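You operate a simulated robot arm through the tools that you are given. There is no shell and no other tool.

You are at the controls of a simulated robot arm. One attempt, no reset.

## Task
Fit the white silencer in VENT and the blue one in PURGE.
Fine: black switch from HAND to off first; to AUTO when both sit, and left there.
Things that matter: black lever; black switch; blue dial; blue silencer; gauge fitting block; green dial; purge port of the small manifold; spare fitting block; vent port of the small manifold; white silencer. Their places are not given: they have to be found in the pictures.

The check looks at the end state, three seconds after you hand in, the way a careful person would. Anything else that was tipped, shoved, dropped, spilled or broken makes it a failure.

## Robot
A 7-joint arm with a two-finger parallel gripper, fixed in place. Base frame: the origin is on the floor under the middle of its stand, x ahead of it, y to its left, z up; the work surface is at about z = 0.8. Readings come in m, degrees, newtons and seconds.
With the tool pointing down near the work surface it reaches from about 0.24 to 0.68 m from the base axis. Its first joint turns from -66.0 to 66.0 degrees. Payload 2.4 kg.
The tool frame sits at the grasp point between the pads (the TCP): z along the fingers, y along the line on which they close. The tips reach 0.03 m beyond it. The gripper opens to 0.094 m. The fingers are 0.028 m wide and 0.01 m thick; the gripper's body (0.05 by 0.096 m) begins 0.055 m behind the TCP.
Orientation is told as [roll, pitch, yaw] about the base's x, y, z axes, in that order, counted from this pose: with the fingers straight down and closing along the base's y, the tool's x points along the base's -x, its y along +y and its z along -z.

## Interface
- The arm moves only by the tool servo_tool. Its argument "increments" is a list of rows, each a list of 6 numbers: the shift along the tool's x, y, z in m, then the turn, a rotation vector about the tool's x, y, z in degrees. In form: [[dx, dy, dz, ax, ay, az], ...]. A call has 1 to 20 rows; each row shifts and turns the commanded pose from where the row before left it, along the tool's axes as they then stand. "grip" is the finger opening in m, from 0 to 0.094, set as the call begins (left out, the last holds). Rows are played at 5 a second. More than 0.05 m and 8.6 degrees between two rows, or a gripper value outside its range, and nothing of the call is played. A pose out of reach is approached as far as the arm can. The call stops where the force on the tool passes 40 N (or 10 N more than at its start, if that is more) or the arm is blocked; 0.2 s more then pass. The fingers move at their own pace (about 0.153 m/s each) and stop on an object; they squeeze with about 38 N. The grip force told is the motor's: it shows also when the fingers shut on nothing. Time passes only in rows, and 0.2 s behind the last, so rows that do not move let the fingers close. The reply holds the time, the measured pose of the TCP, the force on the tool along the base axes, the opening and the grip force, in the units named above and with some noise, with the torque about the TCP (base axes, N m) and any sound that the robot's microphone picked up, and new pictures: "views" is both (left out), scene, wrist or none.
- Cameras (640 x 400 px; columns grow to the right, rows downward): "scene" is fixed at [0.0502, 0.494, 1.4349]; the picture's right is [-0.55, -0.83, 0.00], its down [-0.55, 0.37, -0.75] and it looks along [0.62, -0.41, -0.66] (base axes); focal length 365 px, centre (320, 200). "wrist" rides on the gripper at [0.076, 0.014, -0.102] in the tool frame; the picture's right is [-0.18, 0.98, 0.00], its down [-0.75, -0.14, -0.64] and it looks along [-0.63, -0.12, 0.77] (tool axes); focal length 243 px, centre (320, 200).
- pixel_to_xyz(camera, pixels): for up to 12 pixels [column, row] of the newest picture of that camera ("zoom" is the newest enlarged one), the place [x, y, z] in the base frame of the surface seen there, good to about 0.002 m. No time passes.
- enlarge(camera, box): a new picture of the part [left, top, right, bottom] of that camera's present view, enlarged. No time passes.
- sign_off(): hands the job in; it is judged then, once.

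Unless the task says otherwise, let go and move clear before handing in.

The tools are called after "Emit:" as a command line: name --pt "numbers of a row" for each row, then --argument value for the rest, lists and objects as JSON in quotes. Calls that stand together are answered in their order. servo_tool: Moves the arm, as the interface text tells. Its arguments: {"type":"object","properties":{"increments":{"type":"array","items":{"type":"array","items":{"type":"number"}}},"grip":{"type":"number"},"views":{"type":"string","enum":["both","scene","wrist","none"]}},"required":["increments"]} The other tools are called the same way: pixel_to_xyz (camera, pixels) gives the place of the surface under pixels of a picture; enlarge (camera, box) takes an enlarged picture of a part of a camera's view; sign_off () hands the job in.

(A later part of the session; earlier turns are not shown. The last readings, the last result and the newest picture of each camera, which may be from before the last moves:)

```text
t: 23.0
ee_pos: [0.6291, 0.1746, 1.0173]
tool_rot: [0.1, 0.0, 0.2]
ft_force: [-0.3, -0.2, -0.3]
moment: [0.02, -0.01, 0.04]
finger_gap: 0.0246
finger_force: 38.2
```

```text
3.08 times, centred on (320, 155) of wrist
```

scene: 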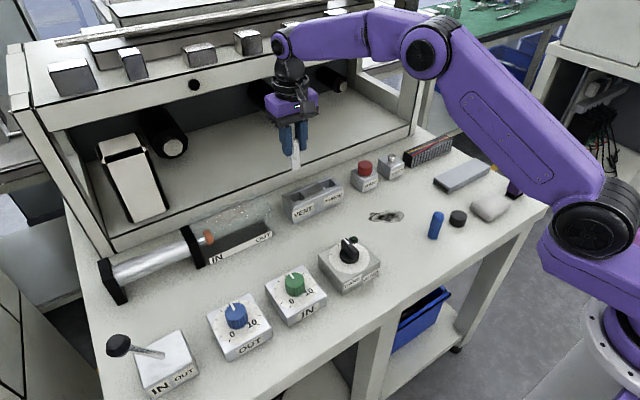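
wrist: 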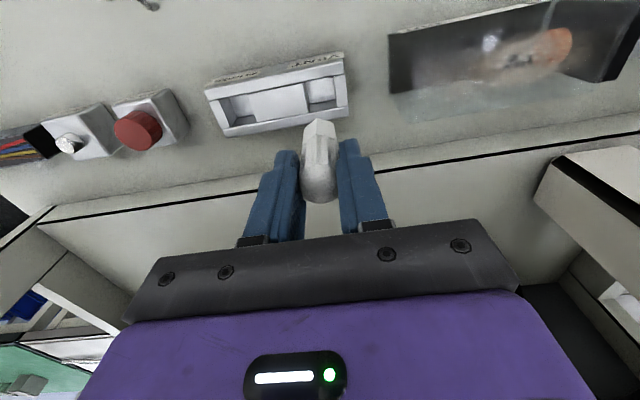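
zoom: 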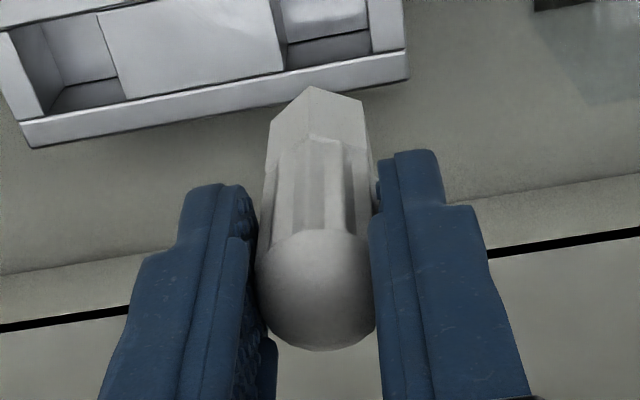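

The full manifold is now visible in the wrist view around (275,95). I'll enlarge and measure the pockets and the held silencer's hex in one frame.

Emit:
pixel_to_xyz --camera "zoom" --pixels '[[290, 115], [310, 95], [345, 115], [285, 135], [355, 135], [310, 120], [300, 200], [350, 200], [315, 260], [270, 280], [360, 280], [315, 320]]'

Emit:
enlarge --camera "wrist" --box '[195, 45, 365, 145]'

```text
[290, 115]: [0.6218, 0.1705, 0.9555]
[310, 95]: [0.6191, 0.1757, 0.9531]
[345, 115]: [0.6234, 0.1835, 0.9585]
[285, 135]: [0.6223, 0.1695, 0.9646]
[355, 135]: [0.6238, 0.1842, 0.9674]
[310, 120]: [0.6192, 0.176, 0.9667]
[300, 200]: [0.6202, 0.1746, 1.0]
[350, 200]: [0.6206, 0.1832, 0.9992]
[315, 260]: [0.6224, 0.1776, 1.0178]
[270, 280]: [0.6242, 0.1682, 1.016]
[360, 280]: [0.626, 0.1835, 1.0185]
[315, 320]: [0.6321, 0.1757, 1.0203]
```

```text
3.76 times, centred on (280, 95) of wrist
```

zoom: 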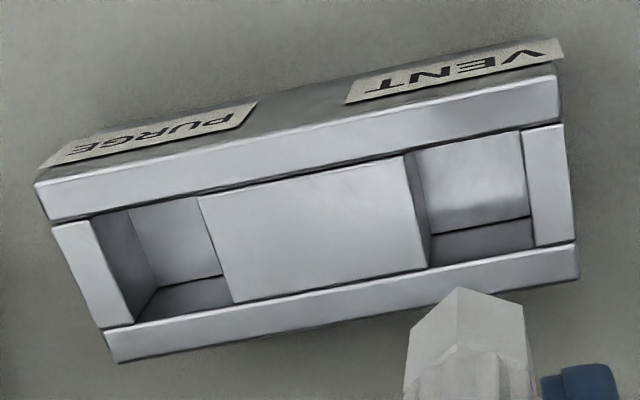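

The held hex centre reads about (0.632, 0.176). Now the pocket's edges in this zoom: VENT front rail near (465,138), back rail (480,260), middle block (410,200), end wall (533,190), and the same for PURGE.

Emit:
pixel_to_xyz --camera "zoom" --pixels '[[465, 138], [490, 132], [480, 260], [510, 253], [408, 200], [415, 235], [532, 170], [537, 220], [470, 180], [460, 210], [485, 235], [520, 235]]'

Emit:
pixel_to_xyz --camera "zoom" --pixels '[[150, 198], [175, 193], [180, 313], [210, 307], [205, 215], [225, 280], [95, 240], [120, 300], [180, 235], [190, 265], [190, 295], [120, 250]]'

Emit:
servo_tool --pt "0 0 0 0 0 0" --views "none"

Emit:
servo_tool --pt "0 0 0 0 0 0" --views "none"

```text
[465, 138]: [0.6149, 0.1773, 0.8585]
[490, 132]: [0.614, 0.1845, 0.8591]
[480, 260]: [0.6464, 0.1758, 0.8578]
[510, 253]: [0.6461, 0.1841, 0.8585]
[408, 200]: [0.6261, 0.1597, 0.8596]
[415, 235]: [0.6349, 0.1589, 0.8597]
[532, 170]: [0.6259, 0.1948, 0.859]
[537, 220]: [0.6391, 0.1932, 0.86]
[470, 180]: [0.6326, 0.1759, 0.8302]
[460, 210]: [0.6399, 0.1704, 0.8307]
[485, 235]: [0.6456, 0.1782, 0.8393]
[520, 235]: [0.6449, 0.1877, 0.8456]
```

```text
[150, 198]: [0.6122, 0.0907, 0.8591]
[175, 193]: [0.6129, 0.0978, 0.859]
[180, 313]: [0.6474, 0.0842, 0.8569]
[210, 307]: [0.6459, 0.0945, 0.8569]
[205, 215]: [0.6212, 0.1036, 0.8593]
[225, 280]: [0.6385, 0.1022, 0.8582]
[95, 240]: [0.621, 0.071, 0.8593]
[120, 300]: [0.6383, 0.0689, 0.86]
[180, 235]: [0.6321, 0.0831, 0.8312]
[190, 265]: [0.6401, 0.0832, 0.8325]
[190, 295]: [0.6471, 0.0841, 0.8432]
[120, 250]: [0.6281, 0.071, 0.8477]
```

```text
t: 23.4
ee_pos: [0.6289, 0.1749, 1.0177]
tool_rot: [0.0, 0.0, 0.0]
ft_force: [-0.3, -0.6, -0.7]
moment: [0.01, 0.0, 0.0]
finger_gap: 0.0243
finger_force: 38.3
```

```text
t: 23.8
ee_pos: [0.6285, 0.1754, 1.0162]
tool_rot: [0.0, 0.0, 0.0]
ft_force: [-1.1, 0.0, -0.4]
moment: [0.01, 0.0, -0.01]
finger_gap: 0.0244
finger_force: 38.5
```

The silencer centre (0.632, 0.1763) is within about 1 mm of the VENT pocket centre (0.631, 0.176). I'll shift 1 mm toward −x and descend until the hex bottom is just above the manifold top, then recheck.

Emit:
servo_tool --pt "0.0009 0 0 0 0 0" --pt "0 0 0.03 0 0 0" --pt "0 0 0.03 0 0 0" --pt "0 0 0.02 0 0 0" --pt "0 0 0 0 0 0" --grip 0.0 --views "both"

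Emit:
enlarge --camera "wrist" --box '[220, 70, 400, 200]'

Emit:
enlarge --camera "scene" --box '[260, 140, 360, 230]'

```text
t: 25.0
ee_pos: [0.6267, 0.1737, 0.9379]
tool_rot: [0.0, 0.0, 0.0]
ft_force: [0.9, 0.2, -0.3]
moment: [0.0, 0.03, -0.01]
finger_gap: 0.0244
finger_force: 38.1
```

scene: 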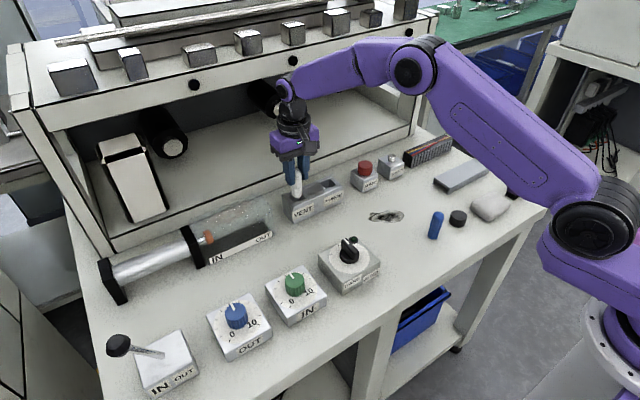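
wrist: 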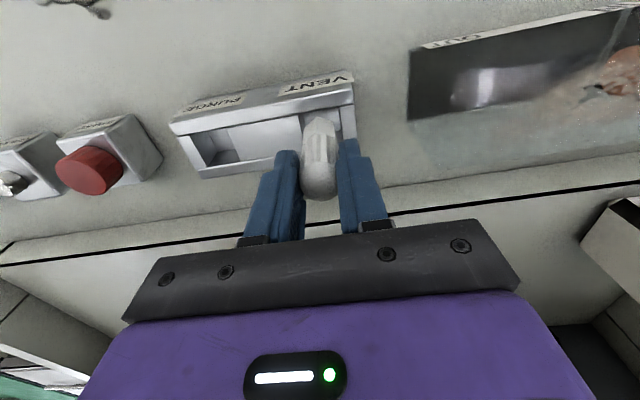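

```text
3.08 times, centred on (310, 135) of wrist
```

zoom: 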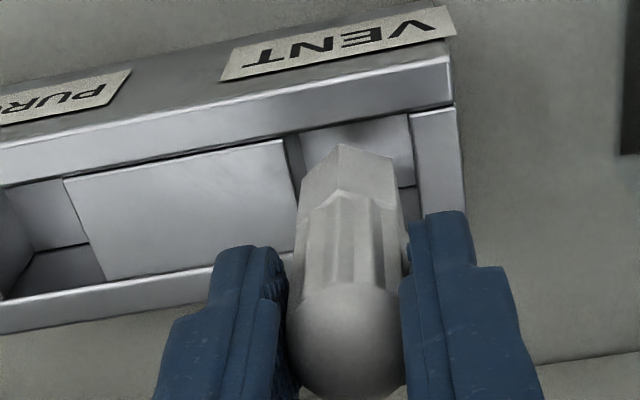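

```text
4.44 times, centred on (310, 185) of scene
```

zoom: 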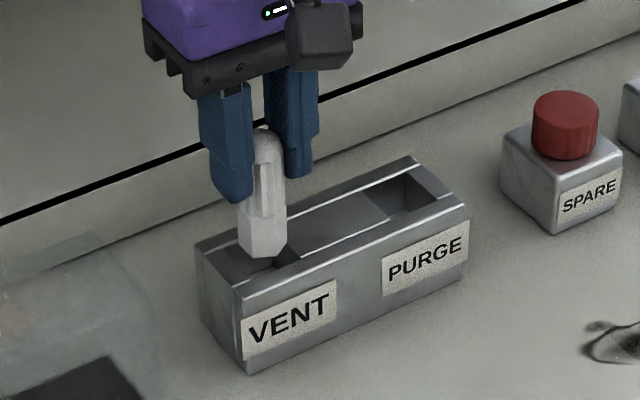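

The hex bottom is just above the VENT pocket. I'll re-measure the hex vertex and body in both pictures before inserting.

Emit:
pixel_to_xyz --camera "wrist" --pixels '[[316.5, 121], [316.5, 125], [310, 127], [324, 124], [330, 122], [306, 128], [316, 145], [327, 145], [293, 110], [345, 130]]'

Emit:
pixel_to_xyz --camera "zoom" --pixels '[[262, 245], [245, 240], [280, 245], [262, 225], [255, 210], [275, 210], [262, 160], [275, 160]]'

Emit:
servo_tool --pt "0 0 0 0 0 0" --views "none"

Emit:
servo_tool --pt "0 0 0 0 0 0" --views "none"

```text
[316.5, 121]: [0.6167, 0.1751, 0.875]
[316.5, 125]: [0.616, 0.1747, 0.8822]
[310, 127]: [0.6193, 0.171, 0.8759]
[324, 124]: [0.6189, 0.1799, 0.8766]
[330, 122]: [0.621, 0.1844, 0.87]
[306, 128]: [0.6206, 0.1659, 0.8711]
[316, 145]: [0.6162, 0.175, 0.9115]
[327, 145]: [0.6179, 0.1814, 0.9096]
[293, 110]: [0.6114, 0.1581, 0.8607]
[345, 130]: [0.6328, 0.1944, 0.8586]
```

```text
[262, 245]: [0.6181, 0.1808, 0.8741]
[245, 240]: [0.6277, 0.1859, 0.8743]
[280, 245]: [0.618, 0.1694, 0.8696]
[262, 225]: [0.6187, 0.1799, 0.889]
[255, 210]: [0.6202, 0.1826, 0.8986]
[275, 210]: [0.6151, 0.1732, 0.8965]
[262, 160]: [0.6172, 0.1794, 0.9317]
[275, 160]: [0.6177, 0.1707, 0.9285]
```

```text
t: 25.4
ee_pos: [0.6261, 0.1739, 0.9374]
tool_rot: [0.1, 0.1, 0.0]
ft_force: [0.9, 0.6, 0.1]
moment: [-0.02, 0.03, 0.01]
finger_gap: 0.0243
finger_force: 38.0
```

```text
t: 25.8
ee_pos: [0.6254, 0.1744, 0.9391]
tool_rot: [0.0, 0.0, 0.1]
ft_force: [0.3, -0.4, -1.0]
moment: [0.02, 0.03, -0.01]
finger_gap: 0.0246
finger_force: 37.9
```

The hex vertex now reads x≈0.6163, about level with the front wall, so the arm drifted ~2 mm toward −x while descending. I'll correct by +2 mm x and +1 mm y and re-measure.

Emit:
servo_tool --pt "-0.002 0.001 0 0 0 0" --pt "0 0 0 0 0 0" --pt "0 0 0 0 0 0" --grip 0.0 --views "wrist"

Emit:
enlarge --camera "wrist" --box '[270, 80, 370, 150]'

Emit:
servo_tool --pt "0 0 0 0 0 0" --views "none"

```text
t: 26.6
ee_pos: [0.628, 0.1751, 0.9379]
tool_rot: [0.0, 0.0, 0.1]
ft_force: [0.7, -0.6, 0.4]
moment: [0.02, 0.01, 0.03]
finger_gap: 0.0243
finger_force: 38.3
```

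wrist: 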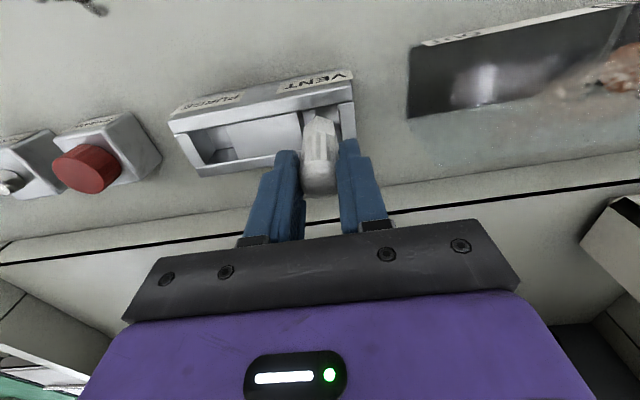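

```text
5.71 times, centred on (320, 115) of wrist
```

zoom: 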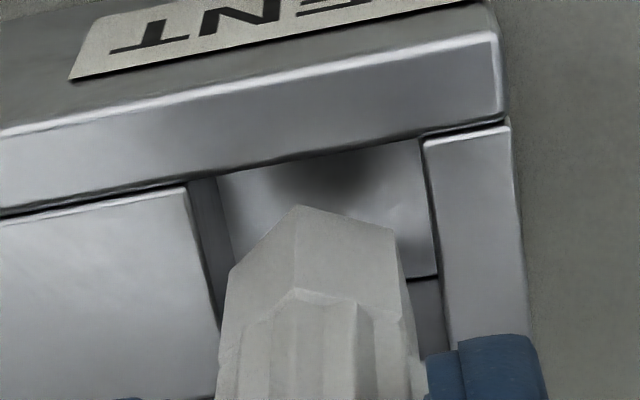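

```text
t: 27.0
ee_pos: [0.6277, 0.1747, 0.9384]
tool_rot: [0.1, 0.0, 0.0]
ft_force: [-0.3, 0.7, -0.5]
moment: [0.01, -0.01, -0.01]
finger_gap: 0.0244
finger_force: 37.9
```

I'll read the hex edges against the pocket walls in this closer zoom.

Emit:
pixel_to_xyz --camera "zoom" --pixels '[[297, 222], [297, 245], [240, 275], [387, 240], [340, 240], [265, 265], [210, 290], [200, 240], [430, 240], [440, 290], [300, 150], [340, 145]]'

```text
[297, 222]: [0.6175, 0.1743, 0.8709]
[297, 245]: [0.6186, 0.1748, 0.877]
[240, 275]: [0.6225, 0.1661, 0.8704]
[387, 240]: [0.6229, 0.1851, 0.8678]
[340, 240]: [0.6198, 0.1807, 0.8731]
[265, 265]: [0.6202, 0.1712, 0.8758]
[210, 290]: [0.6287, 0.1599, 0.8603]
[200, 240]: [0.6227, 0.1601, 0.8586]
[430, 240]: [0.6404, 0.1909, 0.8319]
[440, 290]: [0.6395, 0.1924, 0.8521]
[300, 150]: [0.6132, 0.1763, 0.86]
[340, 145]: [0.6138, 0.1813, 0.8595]
```

The hex spans x 0.618–0.644 and y 0.1645–0.1865, inside the pocket (0.6165–0.646, 0.160–0.192). I'll lower 30 mm in small steps and watch the force.

Emit:
servo_tool --pt "-0.0002 0 0.008 0 0 0" --pt "-0.0002 0 0.008 0 0 0" --pt "-0.0002 0 0.008 0 0 0" --pt "-0.0002 0 0.006 0 0 0" --pt "0 0 0 0 0 0" --grip 0.0 --views "both"

Emit:
enlarge --camera "scene" --box '[260, 140, 360, 230]'

```text
t: 28.2
ee_pos: [0.6282, 0.1755, 0.9089]
tool_rot: [0.0, 0.0, 0.0]
ft_force: [0.5, 0.9, -0.5]
moment: [0.0, 0.06, 0.0]
finger_gap: 0.0241
finger_force: 38.0
```

scene: 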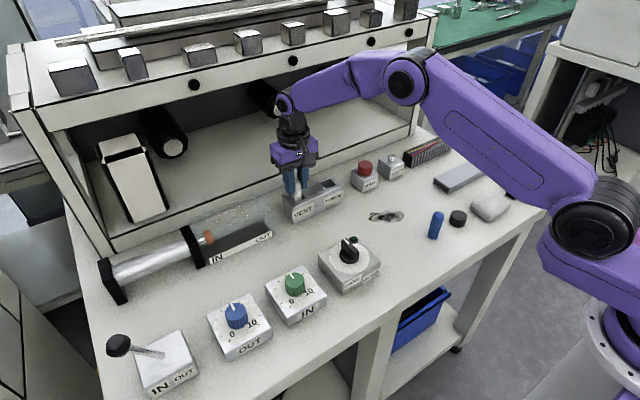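
wrist: 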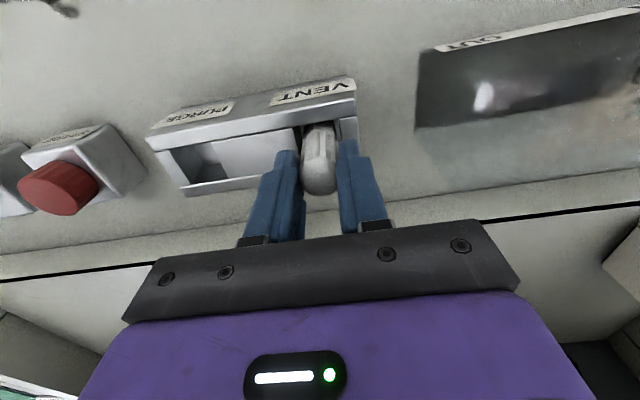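

```text
4.44 times, centred on (310, 185) of scene
```

zoom: 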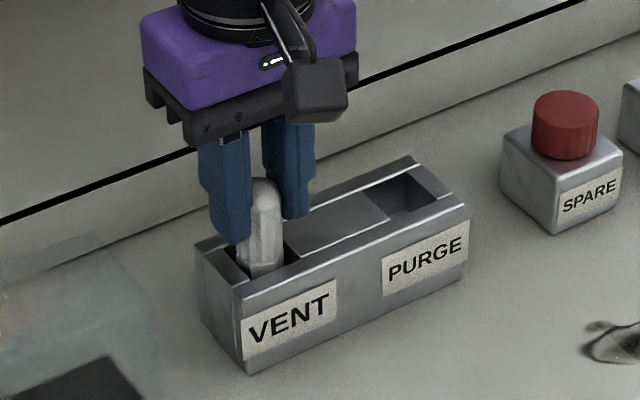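

The hex is inside the pocket with no contact force; about 10 mm remain. I'll lower slowly to the pocket floor.

Emit:
servo_tool --pt "0 0 0.004 0 0 0" --pt "0 0 0.003 0 0 0" --pt "0 0 0.002 0 0 0" --pt "0 0 0 0 0 0" --grip 0.0 --views "none"

```text
t: 29.2
ee_pos: [0.6302, 0.1746, 0.9031]
tool_rot: [0.1, -0.5, 0.0]
ft_force: [3.2, 4.3, 25.0]
moment: [0.19, -0.39, -0.05]
finger_gap: 0.0242
finger_force: 38.0
```

There's 25 N upward contact at z≈0.903, slightly higher than expected for the floor (~0.899). I'll look before deciding whether it is seated.

Emit:
servo_tool --pt "0 0 -0.002 0 0 0" --pt "0 0 0 0 0 0" --grip 0.0 --views "both"

Emit:
enlarge --camera "wrist" --box '[270, 90, 370, 200]'

Emit:
enlarge --camera "scene" --box '[275, 160, 345, 225]'

```text
t: 29.8
ee_pos: [0.6284, 0.1747, 0.9032]
tool_rot: [-0.1, -0.2, 0.1]
ft_force: [5.0, 1.7, 17.2]
moment: [0.12, -0.49, 0.03]
finger_gap: 0.0243
finger_force: 38.1
```

scene: 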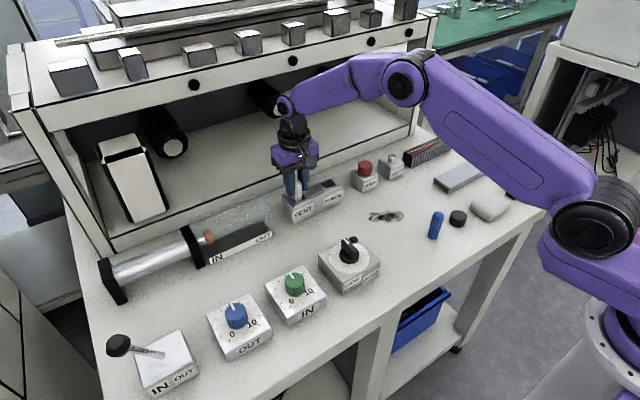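
wrist: 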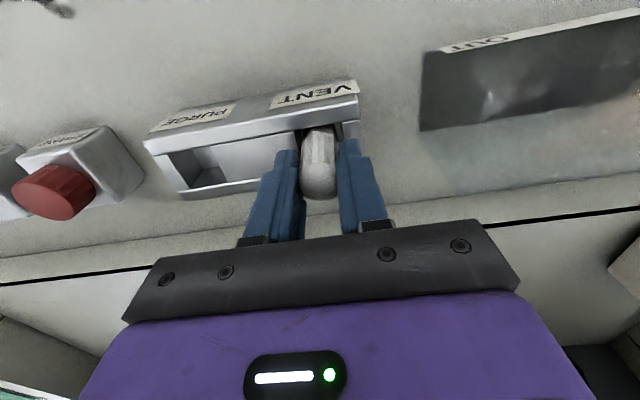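

```text
3.64 times, centred on (320, 145) of wrist
```

zoom: 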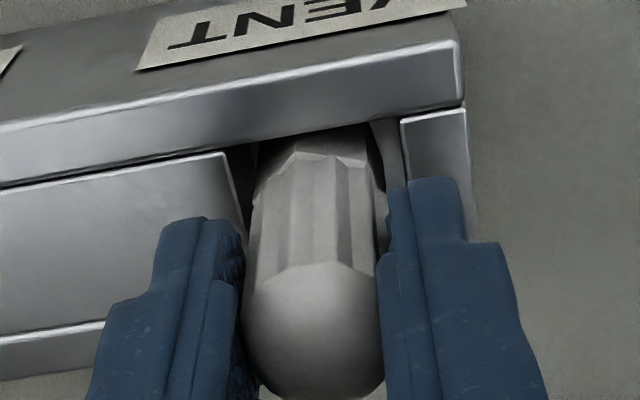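

```text
6.15 times, centred on (310, 192) of scene
```

zoom: 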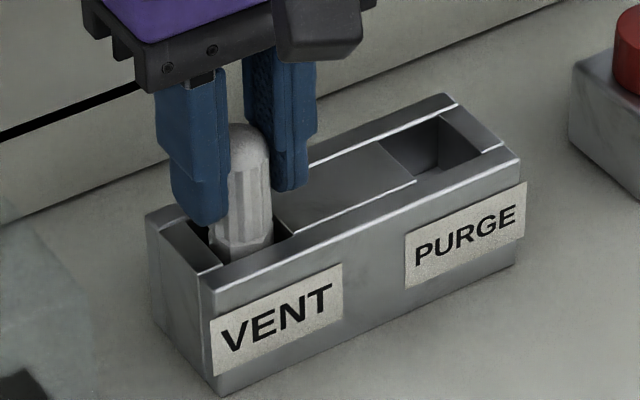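

I'll check the top of the dome: seated it should read z≈0.907 (0.831 floor + 0.076).

Emit:
pixel_to_xyz --camera "wrist" --pixels '[[320, 180], [315, 180], [325, 180], [320, 190], [320, 172], [319, 140], [312, 142], [326, 140], [310, 138], [331, 132], [319, 133], [300, 125]]'

Emit:
pixel_to_xyz --camera "zoom" --pixels '[[247, 130], [250, 145], [225, 240], [245, 245], [260, 240], [225, 225], [245, 225], [262, 225], [240, 200], [205, 235], [280, 235], [245, 130]]'

```text
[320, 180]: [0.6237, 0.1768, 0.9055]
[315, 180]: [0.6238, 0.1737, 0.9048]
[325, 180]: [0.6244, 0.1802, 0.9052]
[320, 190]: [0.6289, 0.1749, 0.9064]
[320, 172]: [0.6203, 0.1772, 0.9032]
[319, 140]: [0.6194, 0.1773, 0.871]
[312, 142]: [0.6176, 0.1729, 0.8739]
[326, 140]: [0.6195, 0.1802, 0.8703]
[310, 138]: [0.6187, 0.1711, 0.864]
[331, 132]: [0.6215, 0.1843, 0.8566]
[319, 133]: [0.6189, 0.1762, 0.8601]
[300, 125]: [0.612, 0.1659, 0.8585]
```

```text
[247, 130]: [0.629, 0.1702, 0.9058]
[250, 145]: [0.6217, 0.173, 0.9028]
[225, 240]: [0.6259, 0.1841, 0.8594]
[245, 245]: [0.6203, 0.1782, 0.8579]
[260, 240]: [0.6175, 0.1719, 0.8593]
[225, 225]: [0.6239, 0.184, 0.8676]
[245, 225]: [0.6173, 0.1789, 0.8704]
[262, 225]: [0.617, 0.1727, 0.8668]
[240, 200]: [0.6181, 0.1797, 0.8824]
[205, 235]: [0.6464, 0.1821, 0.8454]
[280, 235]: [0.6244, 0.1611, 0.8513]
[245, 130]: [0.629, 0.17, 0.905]
```

The dome top reads z≈0.9065, which matches full seating on the pocket floor at 0.831 (the silencer crept a few mm down in the grip on the way). I'll relieve the downforce and open the fingers.

Emit:
servo_tool --pt "0 0 -0.002 0 0 0" --pt "0 0 0 0 0 0" --grip 0.0 --views "none"

Emit:
servo_tool --pt "0 0 0 0 0 0" --pt "0 0 0 0 0 0" --grip 0.05 --views "both"

Emit:
enlarge --camera "scene" --box '[275, 160, 345, 225]'

```text
t: 30.4
ee_pos: [0.6279, 0.1736, 0.9026]
tool_rot: [-0.2, 0.1, 0.0]
ft_force: [1.9, 0.6, 6.1]
moment: [0.05, -0.21, 0.0]
finger_gap: 0.0243
finger_force: 38.4
```

```text
t: 31.0
ee_pos: [0.6278, 0.1738, 0.9036]
tool_rot: [-0.1, 0.1, 0.0]
ft_force: [-0.3, 0.3, -0.3]
moment: [0.04, 0.02, 0.02]
finger_gap: 0.0501
finger_force: 0.1
```

scene: 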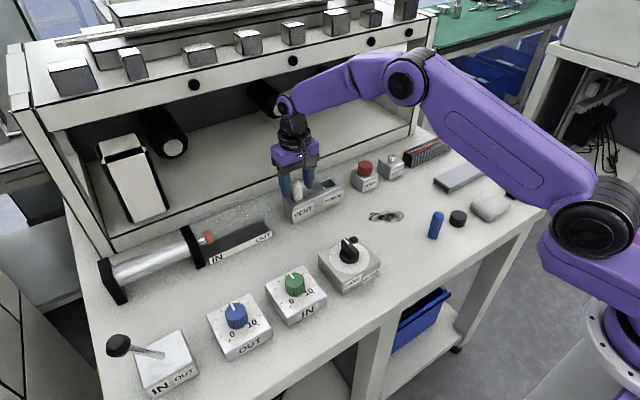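
wrist: 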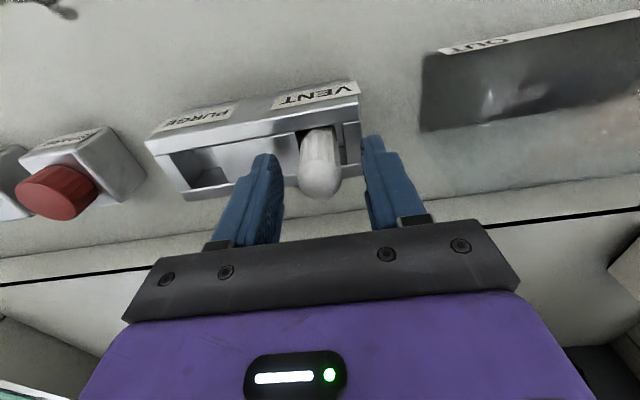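

```text
6.15 times, centred on (310, 192) of scene
```

zoom: 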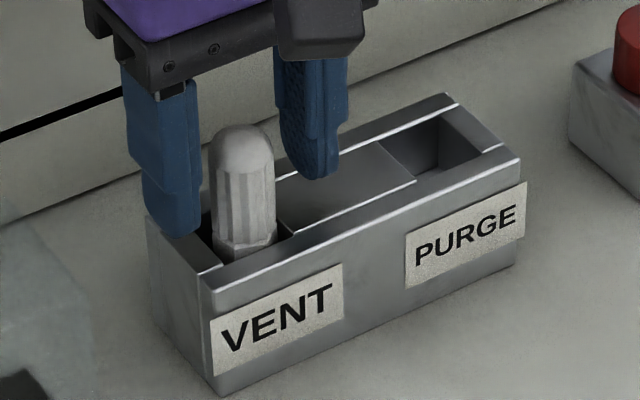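

The white silencer stands upright in VENT and is free of the fingers. I'll rise straight up and travel to above the blue silencer.

Emit:
servo_tool --pt "0 0 -0.02 0 0 0" --pt "0 0 -0.03 0 0 0" --pt "0 0 -0.035 0 0 0" --pt "0 0 -0.025 0 0 0" --pt "0.03 -0.0275 0 0 0 0" --pt "0.03 -0.0275 0 0 0 0" --pt "0.03 -0.0275 0 0 0 0" --pt "0.03 -0.0275 0 0 0 0" --pt "0.03 -0.0275 0 0 0 0" --pt "0.03 -0.0275 0 0 0 0" --pt "0.03 -0.0275 0 0 0 0" --pt "0.028 -0.0275 0 0 0 0" --pt "0 0 0 0 0 0" --grip 0.05 --views "both"

Emit:
enlarge --camera "wrist" --box '[250, 50, 390, 160]'

Emit:
enlarge --camera "scene" --box '[270, 155, 360, 230]'

```text
t: 33.8
ee_pos: [0.3902, -0.0438, 1.0107]
tool_rot: [0.1, 0.0, 0.1]
ft_force: [0.4, -0.3, 0.2]
moment: [0.01, -0.01, 0.0]
finger_gap: 0.0497
finger_force: 0.1
```

scene: 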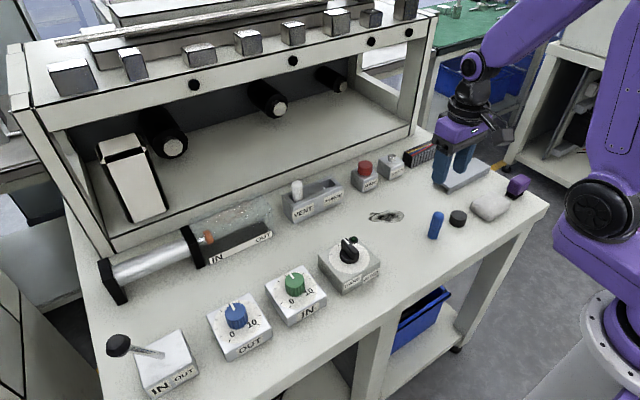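
wrist: 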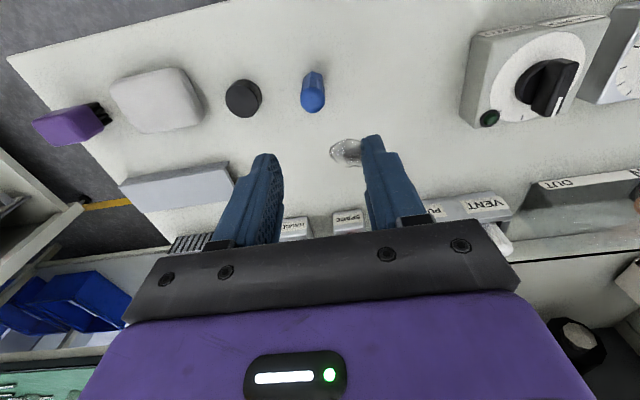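

```text
3.64 times, centred on (320, 105) of wrist
```

zoom: 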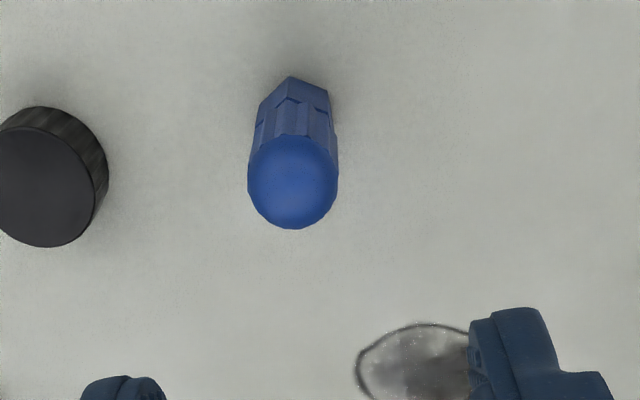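

```text
5.33 times, centred on (315, 192) of scene
```

zoom: 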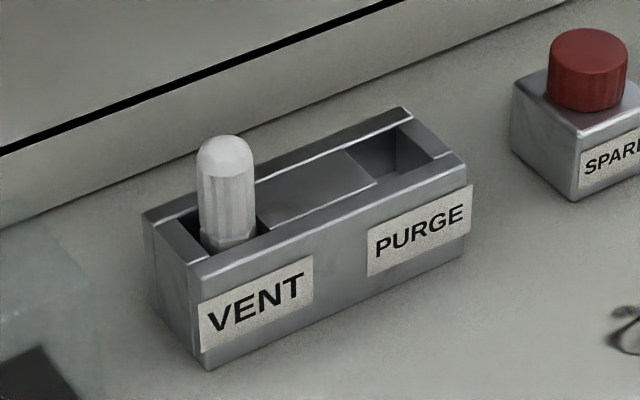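

White is standing in VENT. The blue dome sits at zoom (292,182), slightly left of the tool axis; I'll measure it and average the TCP reading.

Emit:
pixel_to_xyz --camera "wrist" --pixels '[[312.3, 98.7], [302, 98.7], [323, 98.7], [312.3, 90], [312.3, 108], [306, 93], [318, 93], [306, 105], [318, 105], [311.5, 76], [307, 80], [317, 78]]'

Emit:
servo_tool --pt "0 0 0 0 0 0" --views "none"

Emit:
servo_tool --pt "0 0 0 0 0 0" --views "none"

```text
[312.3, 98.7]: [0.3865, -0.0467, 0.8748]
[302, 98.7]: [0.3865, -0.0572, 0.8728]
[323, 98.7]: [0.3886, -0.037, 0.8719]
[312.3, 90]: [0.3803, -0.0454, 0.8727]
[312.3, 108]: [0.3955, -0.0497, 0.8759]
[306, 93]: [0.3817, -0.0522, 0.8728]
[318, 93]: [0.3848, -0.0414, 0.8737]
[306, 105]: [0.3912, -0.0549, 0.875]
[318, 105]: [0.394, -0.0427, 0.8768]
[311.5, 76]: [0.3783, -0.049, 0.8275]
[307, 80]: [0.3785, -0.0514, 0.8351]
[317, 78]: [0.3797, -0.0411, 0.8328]
```

```text
t: 34.2
ee_pos: [0.3906, -0.0421, 1.01]
tool_rot: [-0.1, 0.0, -0.1]
ft_force: [0.3, -0.6, -0.8]
moment: [0.0, 0.0, 0.0]
finger_gap: 0.0504
finger_force: 0.1
```

```text
t: 34.6
ee_pos: [0.391, -0.0417, 1.0107]
tool_rot: [-0.1, 0.0, 0.0]
ft_force: [0.0, -0.3, 0.2]
moment: [-0.04, 0.03, 0.02]
finger_gap: 0.0498
finger_force: 0.1
```

Blue's centre reads about (0.3895, −0.047) and TCP averages (0.3906, −0.0425). I'll shift −5.8 mm in y, descend partway and check the column alignment.

Emit:
servo_tool --pt "-0.001 -0.0058 0 0 0 0" --pt "0 0 0.03 0 0 0" --pt "0 0 0.03 0 0 0" --pt "0 0 0.026 0 0 0" --pt "0 0 0 0 0 0" --grip 0.06 --views "wrist"

Emit:
enlarge --camera "wrist" --box '[250, 70, 390, 180]'

```text
t: 35.8
ee_pos: [0.3884, -0.0506, 0.927]
tool_rot: [0.1, 0.0, 0.0]
ft_force: [1.0, -0.8, 0.0]
moment: [0.02, -0.03, -0.02]
finger_gap: 0.0599
finger_force: 0.0
```

wrist: 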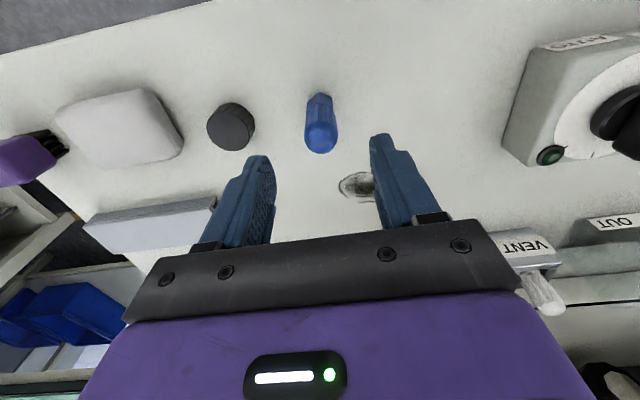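

```text
3.64 times, centred on (320, 125) of wrist
```

zoom: 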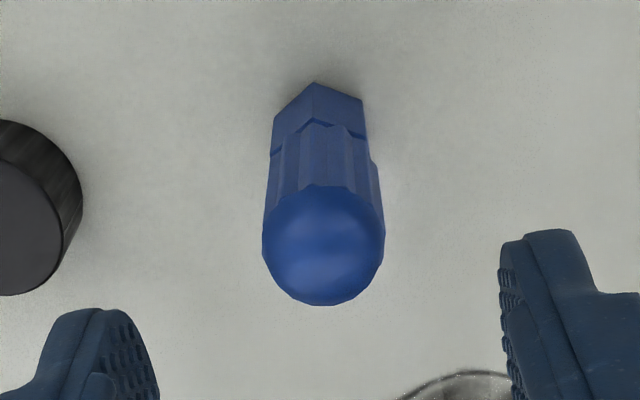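

Blue's dome is centred (column ≈320.8). Before descending I'll check the black cap's distance from the left finger.

Emit:
pixel_to_xyz --camera "wrist" --pixels '[[230, 127], [252, 127], [240, 110], [245, 145], [250, 115], [253, 135]]'

```text
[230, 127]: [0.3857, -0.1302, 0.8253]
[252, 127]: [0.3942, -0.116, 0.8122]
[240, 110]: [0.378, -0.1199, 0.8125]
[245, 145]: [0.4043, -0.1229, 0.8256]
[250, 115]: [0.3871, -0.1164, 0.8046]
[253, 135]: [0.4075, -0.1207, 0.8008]
```

The cap's edge is at y≈−0.115 and tops at 0.8255, clear of the fingers. I'll descend and close on the blue silencer.

Emit:
servo_tool --pt "0 0 0.02 0 0 0" --pt "0 0 0.02 0 0 0" --pt "0 0 0.019 0 0 0" --pt "0 0 0 0 0 0" --grip 0.06 --views "none"

Emit:
servo_tool --pt "0 0 0 0 0 0" --pt "0 0 0 0 0 0" --pt "0 0 0 0 0 0" --grip 0.0 --views "wrist"

```text
t: 36.8
ee_pos: [0.3911, -0.0522, 0.8702]
tool_rot: [0.0, -0.1, 0.0]
ft_force: [0.3, -0.3, -0.1]
moment: [0.01, -0.02, -0.04]
finger_gap: 0.0603
finger_force: 0.1
```

```text
t: 37.6
ee_pos: [0.391, -0.0526, 0.8706]
tool_rot: [0.0, 0.1, 0.0]
ft_force: [-0.6, 0.5, -0.2]
moment: [0.01, 0.0, 0.01]
finger_gap: 0.0245
finger_force: 38.6
```

wrist: 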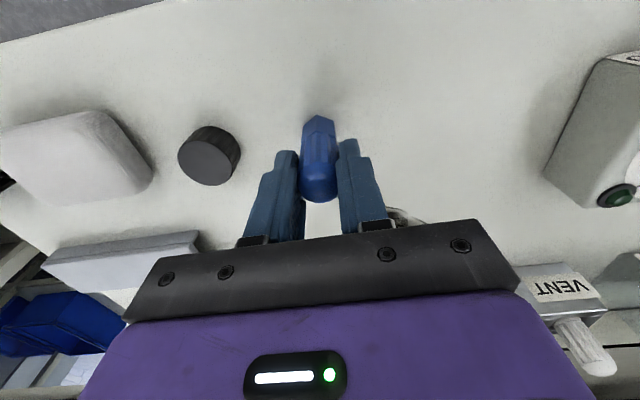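

Blue is gripped at 24.5 mm. I'll lift it to z≈1.02 and carry it to above PURGE.

Emit:
servo_tool --pt "0 0 -0.01 0 0 0" --pt "0 0 -0.02 0 0 0" --pt "0 0 -0.03 0 0 0" --pt "0 0 -0.03 0 0 0" --pt "0 0 -0.03 0 0 0" --pt "0 0 -0.03 0 0 0" --pt "-0.034 0.0196 0 0 0 0" --pt "-0.034 0.0196 0 0 0 0" --pt "-0.034 0.0196 0 0 0 0" --pt "-0.034 0.0196 0 0 0 0" --pt "-0.034 0.0196 0 0 0 0" --pt "-0.034 0.0196 0 0 0 0" --pt "-0.034 0.0196 0 0 0 0" --pt "0 0 0 0 0 0" --pt "0 0 0 0 0 0" --grip 0.0 --views "both"

Emit:
enlarge --camera "wrist" --box '[260, 60, 380, 150]'

```text
t: 40.8
ee_pos: [0.6317, 0.0874, 1.0164]
tool_rot: [0.1, 0.0, 0.1]
ft_force: [0.7, 0.2, -0.4]
moment: [0.0, -0.05, 0.04]
finger_gap: 0.0242
finger_force: 37.9
```

scene: 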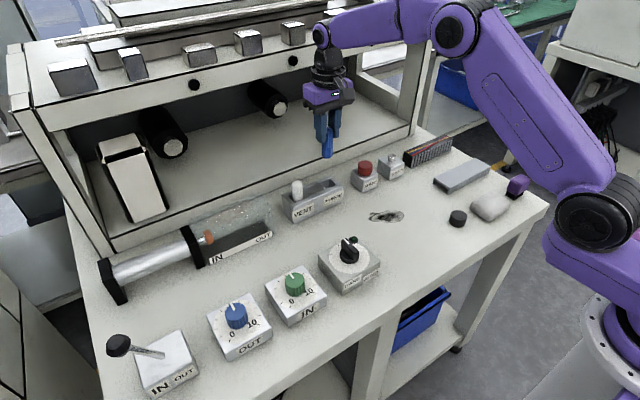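
wrist: 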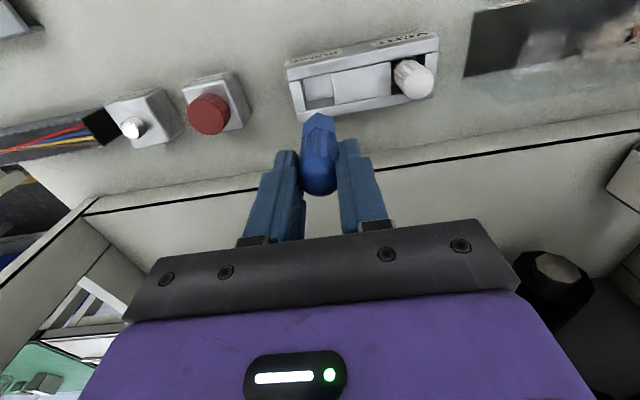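

```text
4.44 times, centred on (320, 105) of wrist
```

zoom: 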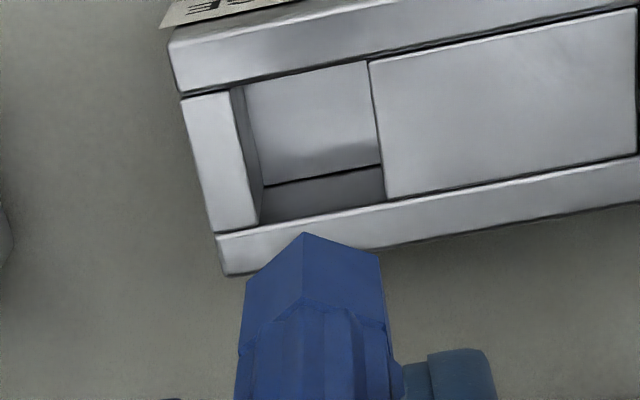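

The PURGE pocket is clear at zoom (310,140) and the hex at (303,260). I'll measure both.

Emit:
pixel_to_xyz --camera "zoom" --pixels '[[303, 245], [303, 270], [260, 285], [370, 268], [275, 265], [345, 258], [290, 70], [320, 64], [300, 220], [345, 212], [228, 130], [240, 180]]'

Emit:
pixel_to_xyz --camera "zoom" --pixels '[[378, 110], [385, 160], [310, 120], [310, 165], [315, 190], [255, 140], [340, 190], [303, 330], [330, 340], [270, 340], [372, 330], [250, 290]]'

Emit:
servo_tool --pt "0 0 0 0 0 0" --views "none"

```text
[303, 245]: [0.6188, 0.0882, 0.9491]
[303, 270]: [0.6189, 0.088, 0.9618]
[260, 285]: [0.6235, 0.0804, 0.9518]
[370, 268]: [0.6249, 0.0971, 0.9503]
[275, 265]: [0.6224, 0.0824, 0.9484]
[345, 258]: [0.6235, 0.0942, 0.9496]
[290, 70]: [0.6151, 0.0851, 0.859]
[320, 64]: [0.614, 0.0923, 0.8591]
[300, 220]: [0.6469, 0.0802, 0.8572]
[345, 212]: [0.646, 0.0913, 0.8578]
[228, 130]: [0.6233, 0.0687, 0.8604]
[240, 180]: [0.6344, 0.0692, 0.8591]
```

```text
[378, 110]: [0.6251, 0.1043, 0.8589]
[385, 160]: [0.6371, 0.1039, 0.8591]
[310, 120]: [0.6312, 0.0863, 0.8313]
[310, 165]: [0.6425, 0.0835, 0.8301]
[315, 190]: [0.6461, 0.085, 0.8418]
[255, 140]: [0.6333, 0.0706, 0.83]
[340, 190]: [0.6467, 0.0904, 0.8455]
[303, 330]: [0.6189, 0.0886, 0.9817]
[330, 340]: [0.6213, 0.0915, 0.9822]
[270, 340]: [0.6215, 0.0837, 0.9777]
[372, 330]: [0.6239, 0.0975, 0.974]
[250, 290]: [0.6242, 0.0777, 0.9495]
```

```text
t: 41.2
ee_pos: [0.6324, 0.0866, 1.0163]
tool_rot: [0.0, 0.0, 0.0]
ft_force: [-0.1, 0.3, -0.9]
moment: [0.05, 0.02, 0.03]
finger_gap: 0.0242
finger_force: 37.9
```

The hex centre is at about (0.632, 0.0877) against a pocket centre of (0.631, 0.0865). I'll shift −1 mm in y, descend to just above the port, and re-measure.

Emit:
servo_tool --pt "0 -0.001 0 0 0 0" --pt "0 0 0.03 0 0 0" --pt "0 0 0.03 0 0 0" --pt "0 0 0.018 0 0 0" --pt "0 0 0 0 0 0" --grip 0.0 --views "both"

Emit:
enlarge --camera "wrist" --box '[270, 80, 370, 150]'

```text
t: 42.4
ee_pos: [0.6303, 0.084, 0.9403]
tool_rot: [0.0, 0.1, 0.0]
ft_force: [-0.4, -0.6, -0.3]
moment: [0.03, -0.01, 0.02]
finger_gap: 0.0246
finger_force: 38.1
```

scene: 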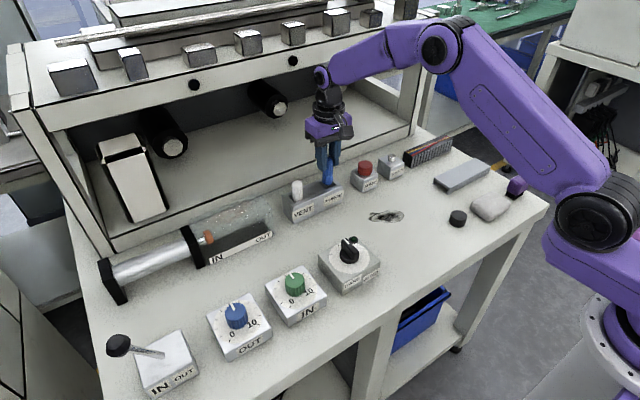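
wrist: 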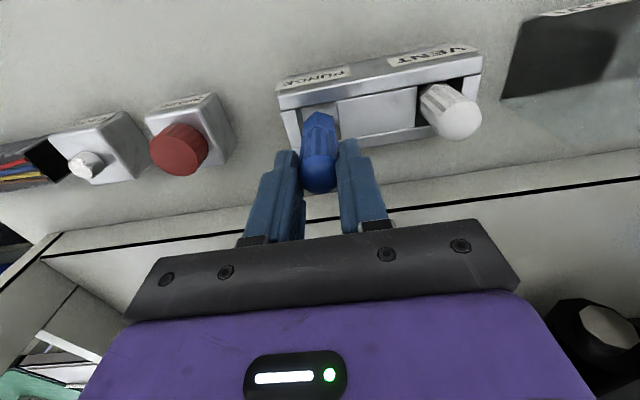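

```text
5.71 times, centred on (320, 115) of wrist
```

zoom: 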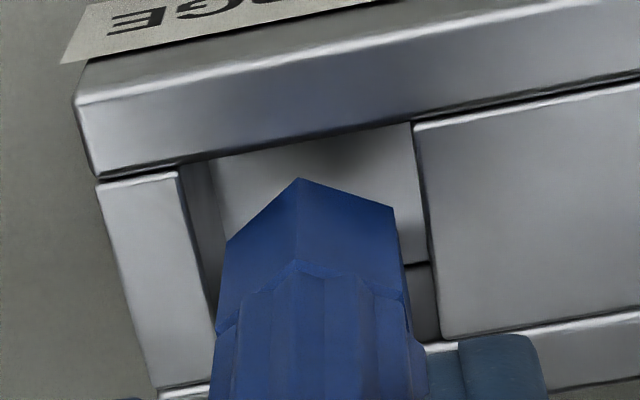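

The hex is now right above the PURGE pocket. I'll read its edges and the pocket walls from this zoom.

Emit:
pixel_to_xyz --camera "zoom" --pixels '[[297, 195], [297, 220], [297, 245], [240, 250], [385, 225], [265, 225], [345, 225], [190, 250], [203, 310], [425, 230], [430, 300], [300, 140]]'

Emit:
servo_tool --pt "0 0 0 0 0 0" --views "none"

```text
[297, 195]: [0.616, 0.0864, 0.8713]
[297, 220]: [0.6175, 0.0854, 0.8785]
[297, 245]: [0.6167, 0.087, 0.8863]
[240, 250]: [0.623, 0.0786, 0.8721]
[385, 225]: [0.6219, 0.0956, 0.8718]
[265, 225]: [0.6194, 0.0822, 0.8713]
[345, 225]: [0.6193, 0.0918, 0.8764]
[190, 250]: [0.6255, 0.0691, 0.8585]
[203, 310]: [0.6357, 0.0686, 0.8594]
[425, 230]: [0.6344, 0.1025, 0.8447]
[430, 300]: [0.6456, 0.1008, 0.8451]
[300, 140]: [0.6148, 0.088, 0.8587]
```

```text
t: 42.8
ee_pos: [0.6303, 0.0853, 0.9402]
tool_rot: [0.0, 0.0, 0.0]
ft_force: [-0.5, 0.4, -0.3]
moment: [-0.01, -0.01, 0.0]
finger_gap: 0.0245
finger_force: 38.2
```

The vertex is at x≈0.6167 (front wall 0.6165), so I need +1.4 mm in x; y is centred (0.0866). I'll correct and lower 30 mm in small steps.

Emit:
servo_tool --pt "-0.0014 0 0 0 0 0" --pt "0 0 0 0 0 0" --pt "-0.0002 0 0.008 0 0 0" --pt "-0.0002 0 0.008 0 0 0" --pt "-0.0002 0 0.008 0 0 0" --pt "-0.0002 0 0.006 0 0 0" --pt "0 0 0 0 0 0" --grip 0.0 --views "both"

Emit:
enlarge --camera "scene" --box '[270, 150, 370, 230]'

```text
t: 44.4
ee_pos: [0.6327, 0.0848, 0.9093]
tool_rot: [0.0, 0.0, 0.0]
ft_force: [-0.5, 0.3, 4.3]
moment: [0.13, 0.07, 0.04]
finger_gap: 0.0238
finger_force: 38.3
```

scene: 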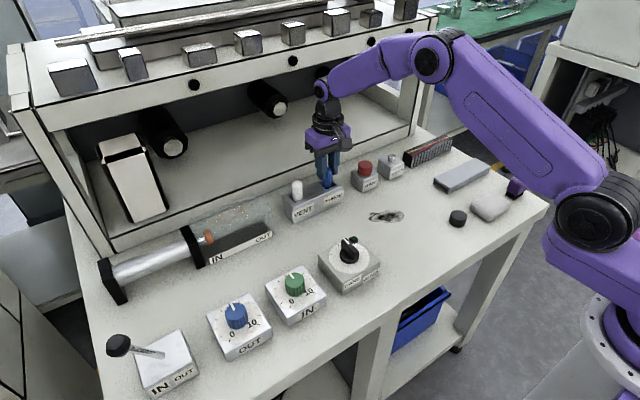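
wrist: 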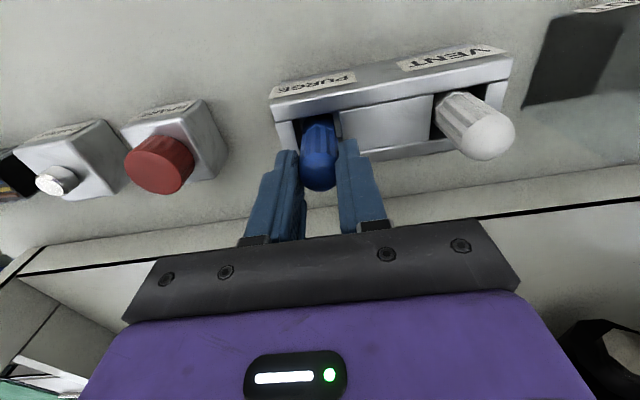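

```text
5.00 times, centred on (320, 190) of scene
```

zoom: 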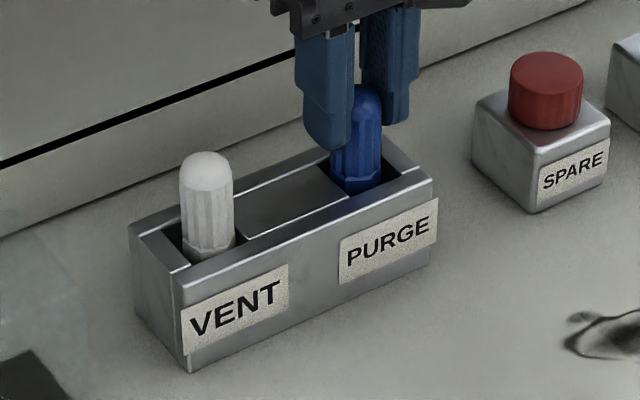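

It's inside the PURGE pocket with a slight 4 N contact. I'll check the dome's height against the seated value (≈0.9065).

Emit:
pixel_to_xyz --camera "wrist" --pixels '[[319, 175], [319, 182], [315, 178], [324, 178], [319, 135], [311, 138], [328, 134], [484, 125], [490, 140]]'

Emit:
pixel_to_xyz --camera "zoom" --pixels '[[368, 92], [362, 100], [345, 185], [362, 188], [372, 182], [206, 158], [210, 170], [195, 250], [215, 250]]'

Emit:
servo_tool --pt "0 0 0 0 0 0" --views "none"

```text
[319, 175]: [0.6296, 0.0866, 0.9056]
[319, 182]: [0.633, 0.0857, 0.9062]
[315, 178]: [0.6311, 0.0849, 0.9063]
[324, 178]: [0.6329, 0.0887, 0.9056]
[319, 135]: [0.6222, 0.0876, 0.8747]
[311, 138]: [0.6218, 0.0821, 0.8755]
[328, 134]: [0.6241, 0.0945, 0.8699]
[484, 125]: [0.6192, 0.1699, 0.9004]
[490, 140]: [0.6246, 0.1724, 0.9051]
```

```text
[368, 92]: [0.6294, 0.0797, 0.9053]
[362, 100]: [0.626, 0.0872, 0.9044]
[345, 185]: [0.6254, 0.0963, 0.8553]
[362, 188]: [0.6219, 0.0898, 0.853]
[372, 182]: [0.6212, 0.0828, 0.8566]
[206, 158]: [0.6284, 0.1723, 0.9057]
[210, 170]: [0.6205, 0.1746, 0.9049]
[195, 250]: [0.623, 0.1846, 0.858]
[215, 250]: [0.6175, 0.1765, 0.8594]
```

```text
t: 44.8
ee_pos: [0.632, 0.0848, 0.9099]
tool_rot: [0.0, -0.1, 0.1]
ft_force: [0.5, -0.3, 3.4]
moment: [-0.06, -0.04, 0.0]
finger_gap: 0.0236
finger_force: 38.0
```

The blue dome top reads 0.906, the same as the seated white one (0.9057). I'll press 2 mm more to confirm the floor, then release.

Emit:
servo_tool --pt "0 0 0.002 0 0 0" --pt "0 0 0 0 0 0" --grip 0.0 --views "none"

Emit:
servo_tool --pt "0 0 -0.002 0 0 0" --pt "0 0 0 0 0 0" --grip 0.0 --views "none"

Emit:
servo_tool --pt "0 0 0 0 0 0" --pt "0 0 0 0 0 0" --grip 0.05 --views "both"

Emit:
enlarge --camera "scene" --box '[270, 150, 370, 230]'

```text
t: 45.4
ee_pos: [0.6319, 0.0849, 0.9098]
tool_rot: [0.0, -0.2, 0.0]
ft_force: [1.3, 1.0, 16.0]
moment: [0.76, -0.07, 0.01]
finger_gap: 0.0222
finger_force: 37.7
```

```text
t: 46.0
ee_pos: [0.6305, 0.0849, 0.9101]
tool_rot: [0.0, 0.2, -0.2]
ft_force: [0.5, -0.7, 3.8]
moment: [0.0, 0.0, -0.01]
finger_gap: 0.0236
finger_force: 37.9
```

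```text
t: 46.6
ee_pos: [0.6311, 0.0844, 0.9096]
tool_rot: [0.0, 0.0, 0.0]
ft_force: [0.1, -0.3, -0.7]
moment: [0.0, 0.02, -0.02]
finger_gap: 0.0499
finger_force: 0.0
```

scene: 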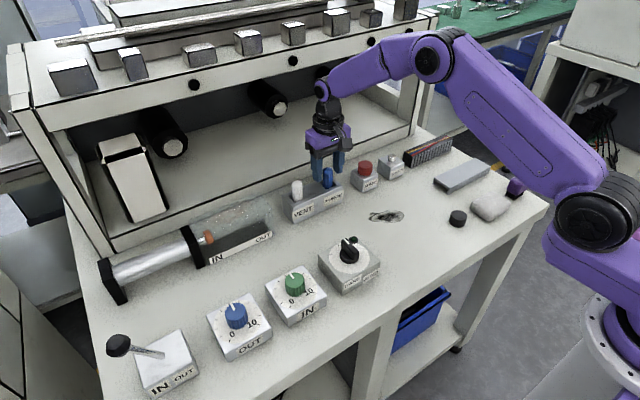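
wrist: 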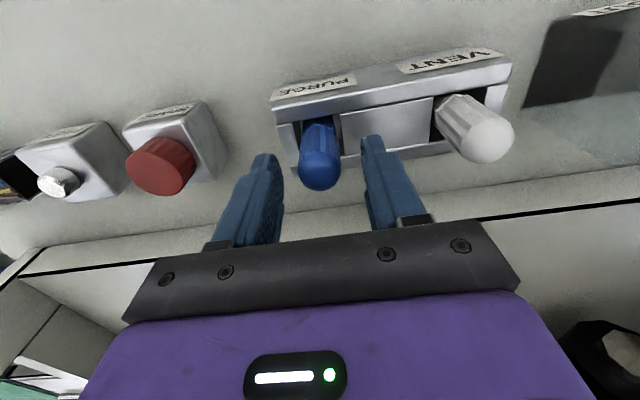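

```text
5.00 times, centred on (320, 190) of scene
```

zoom: 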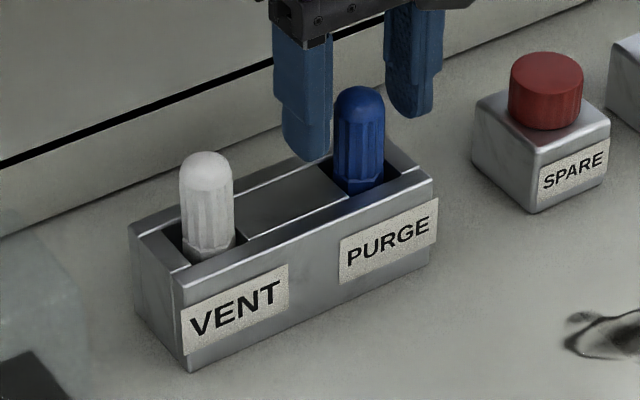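

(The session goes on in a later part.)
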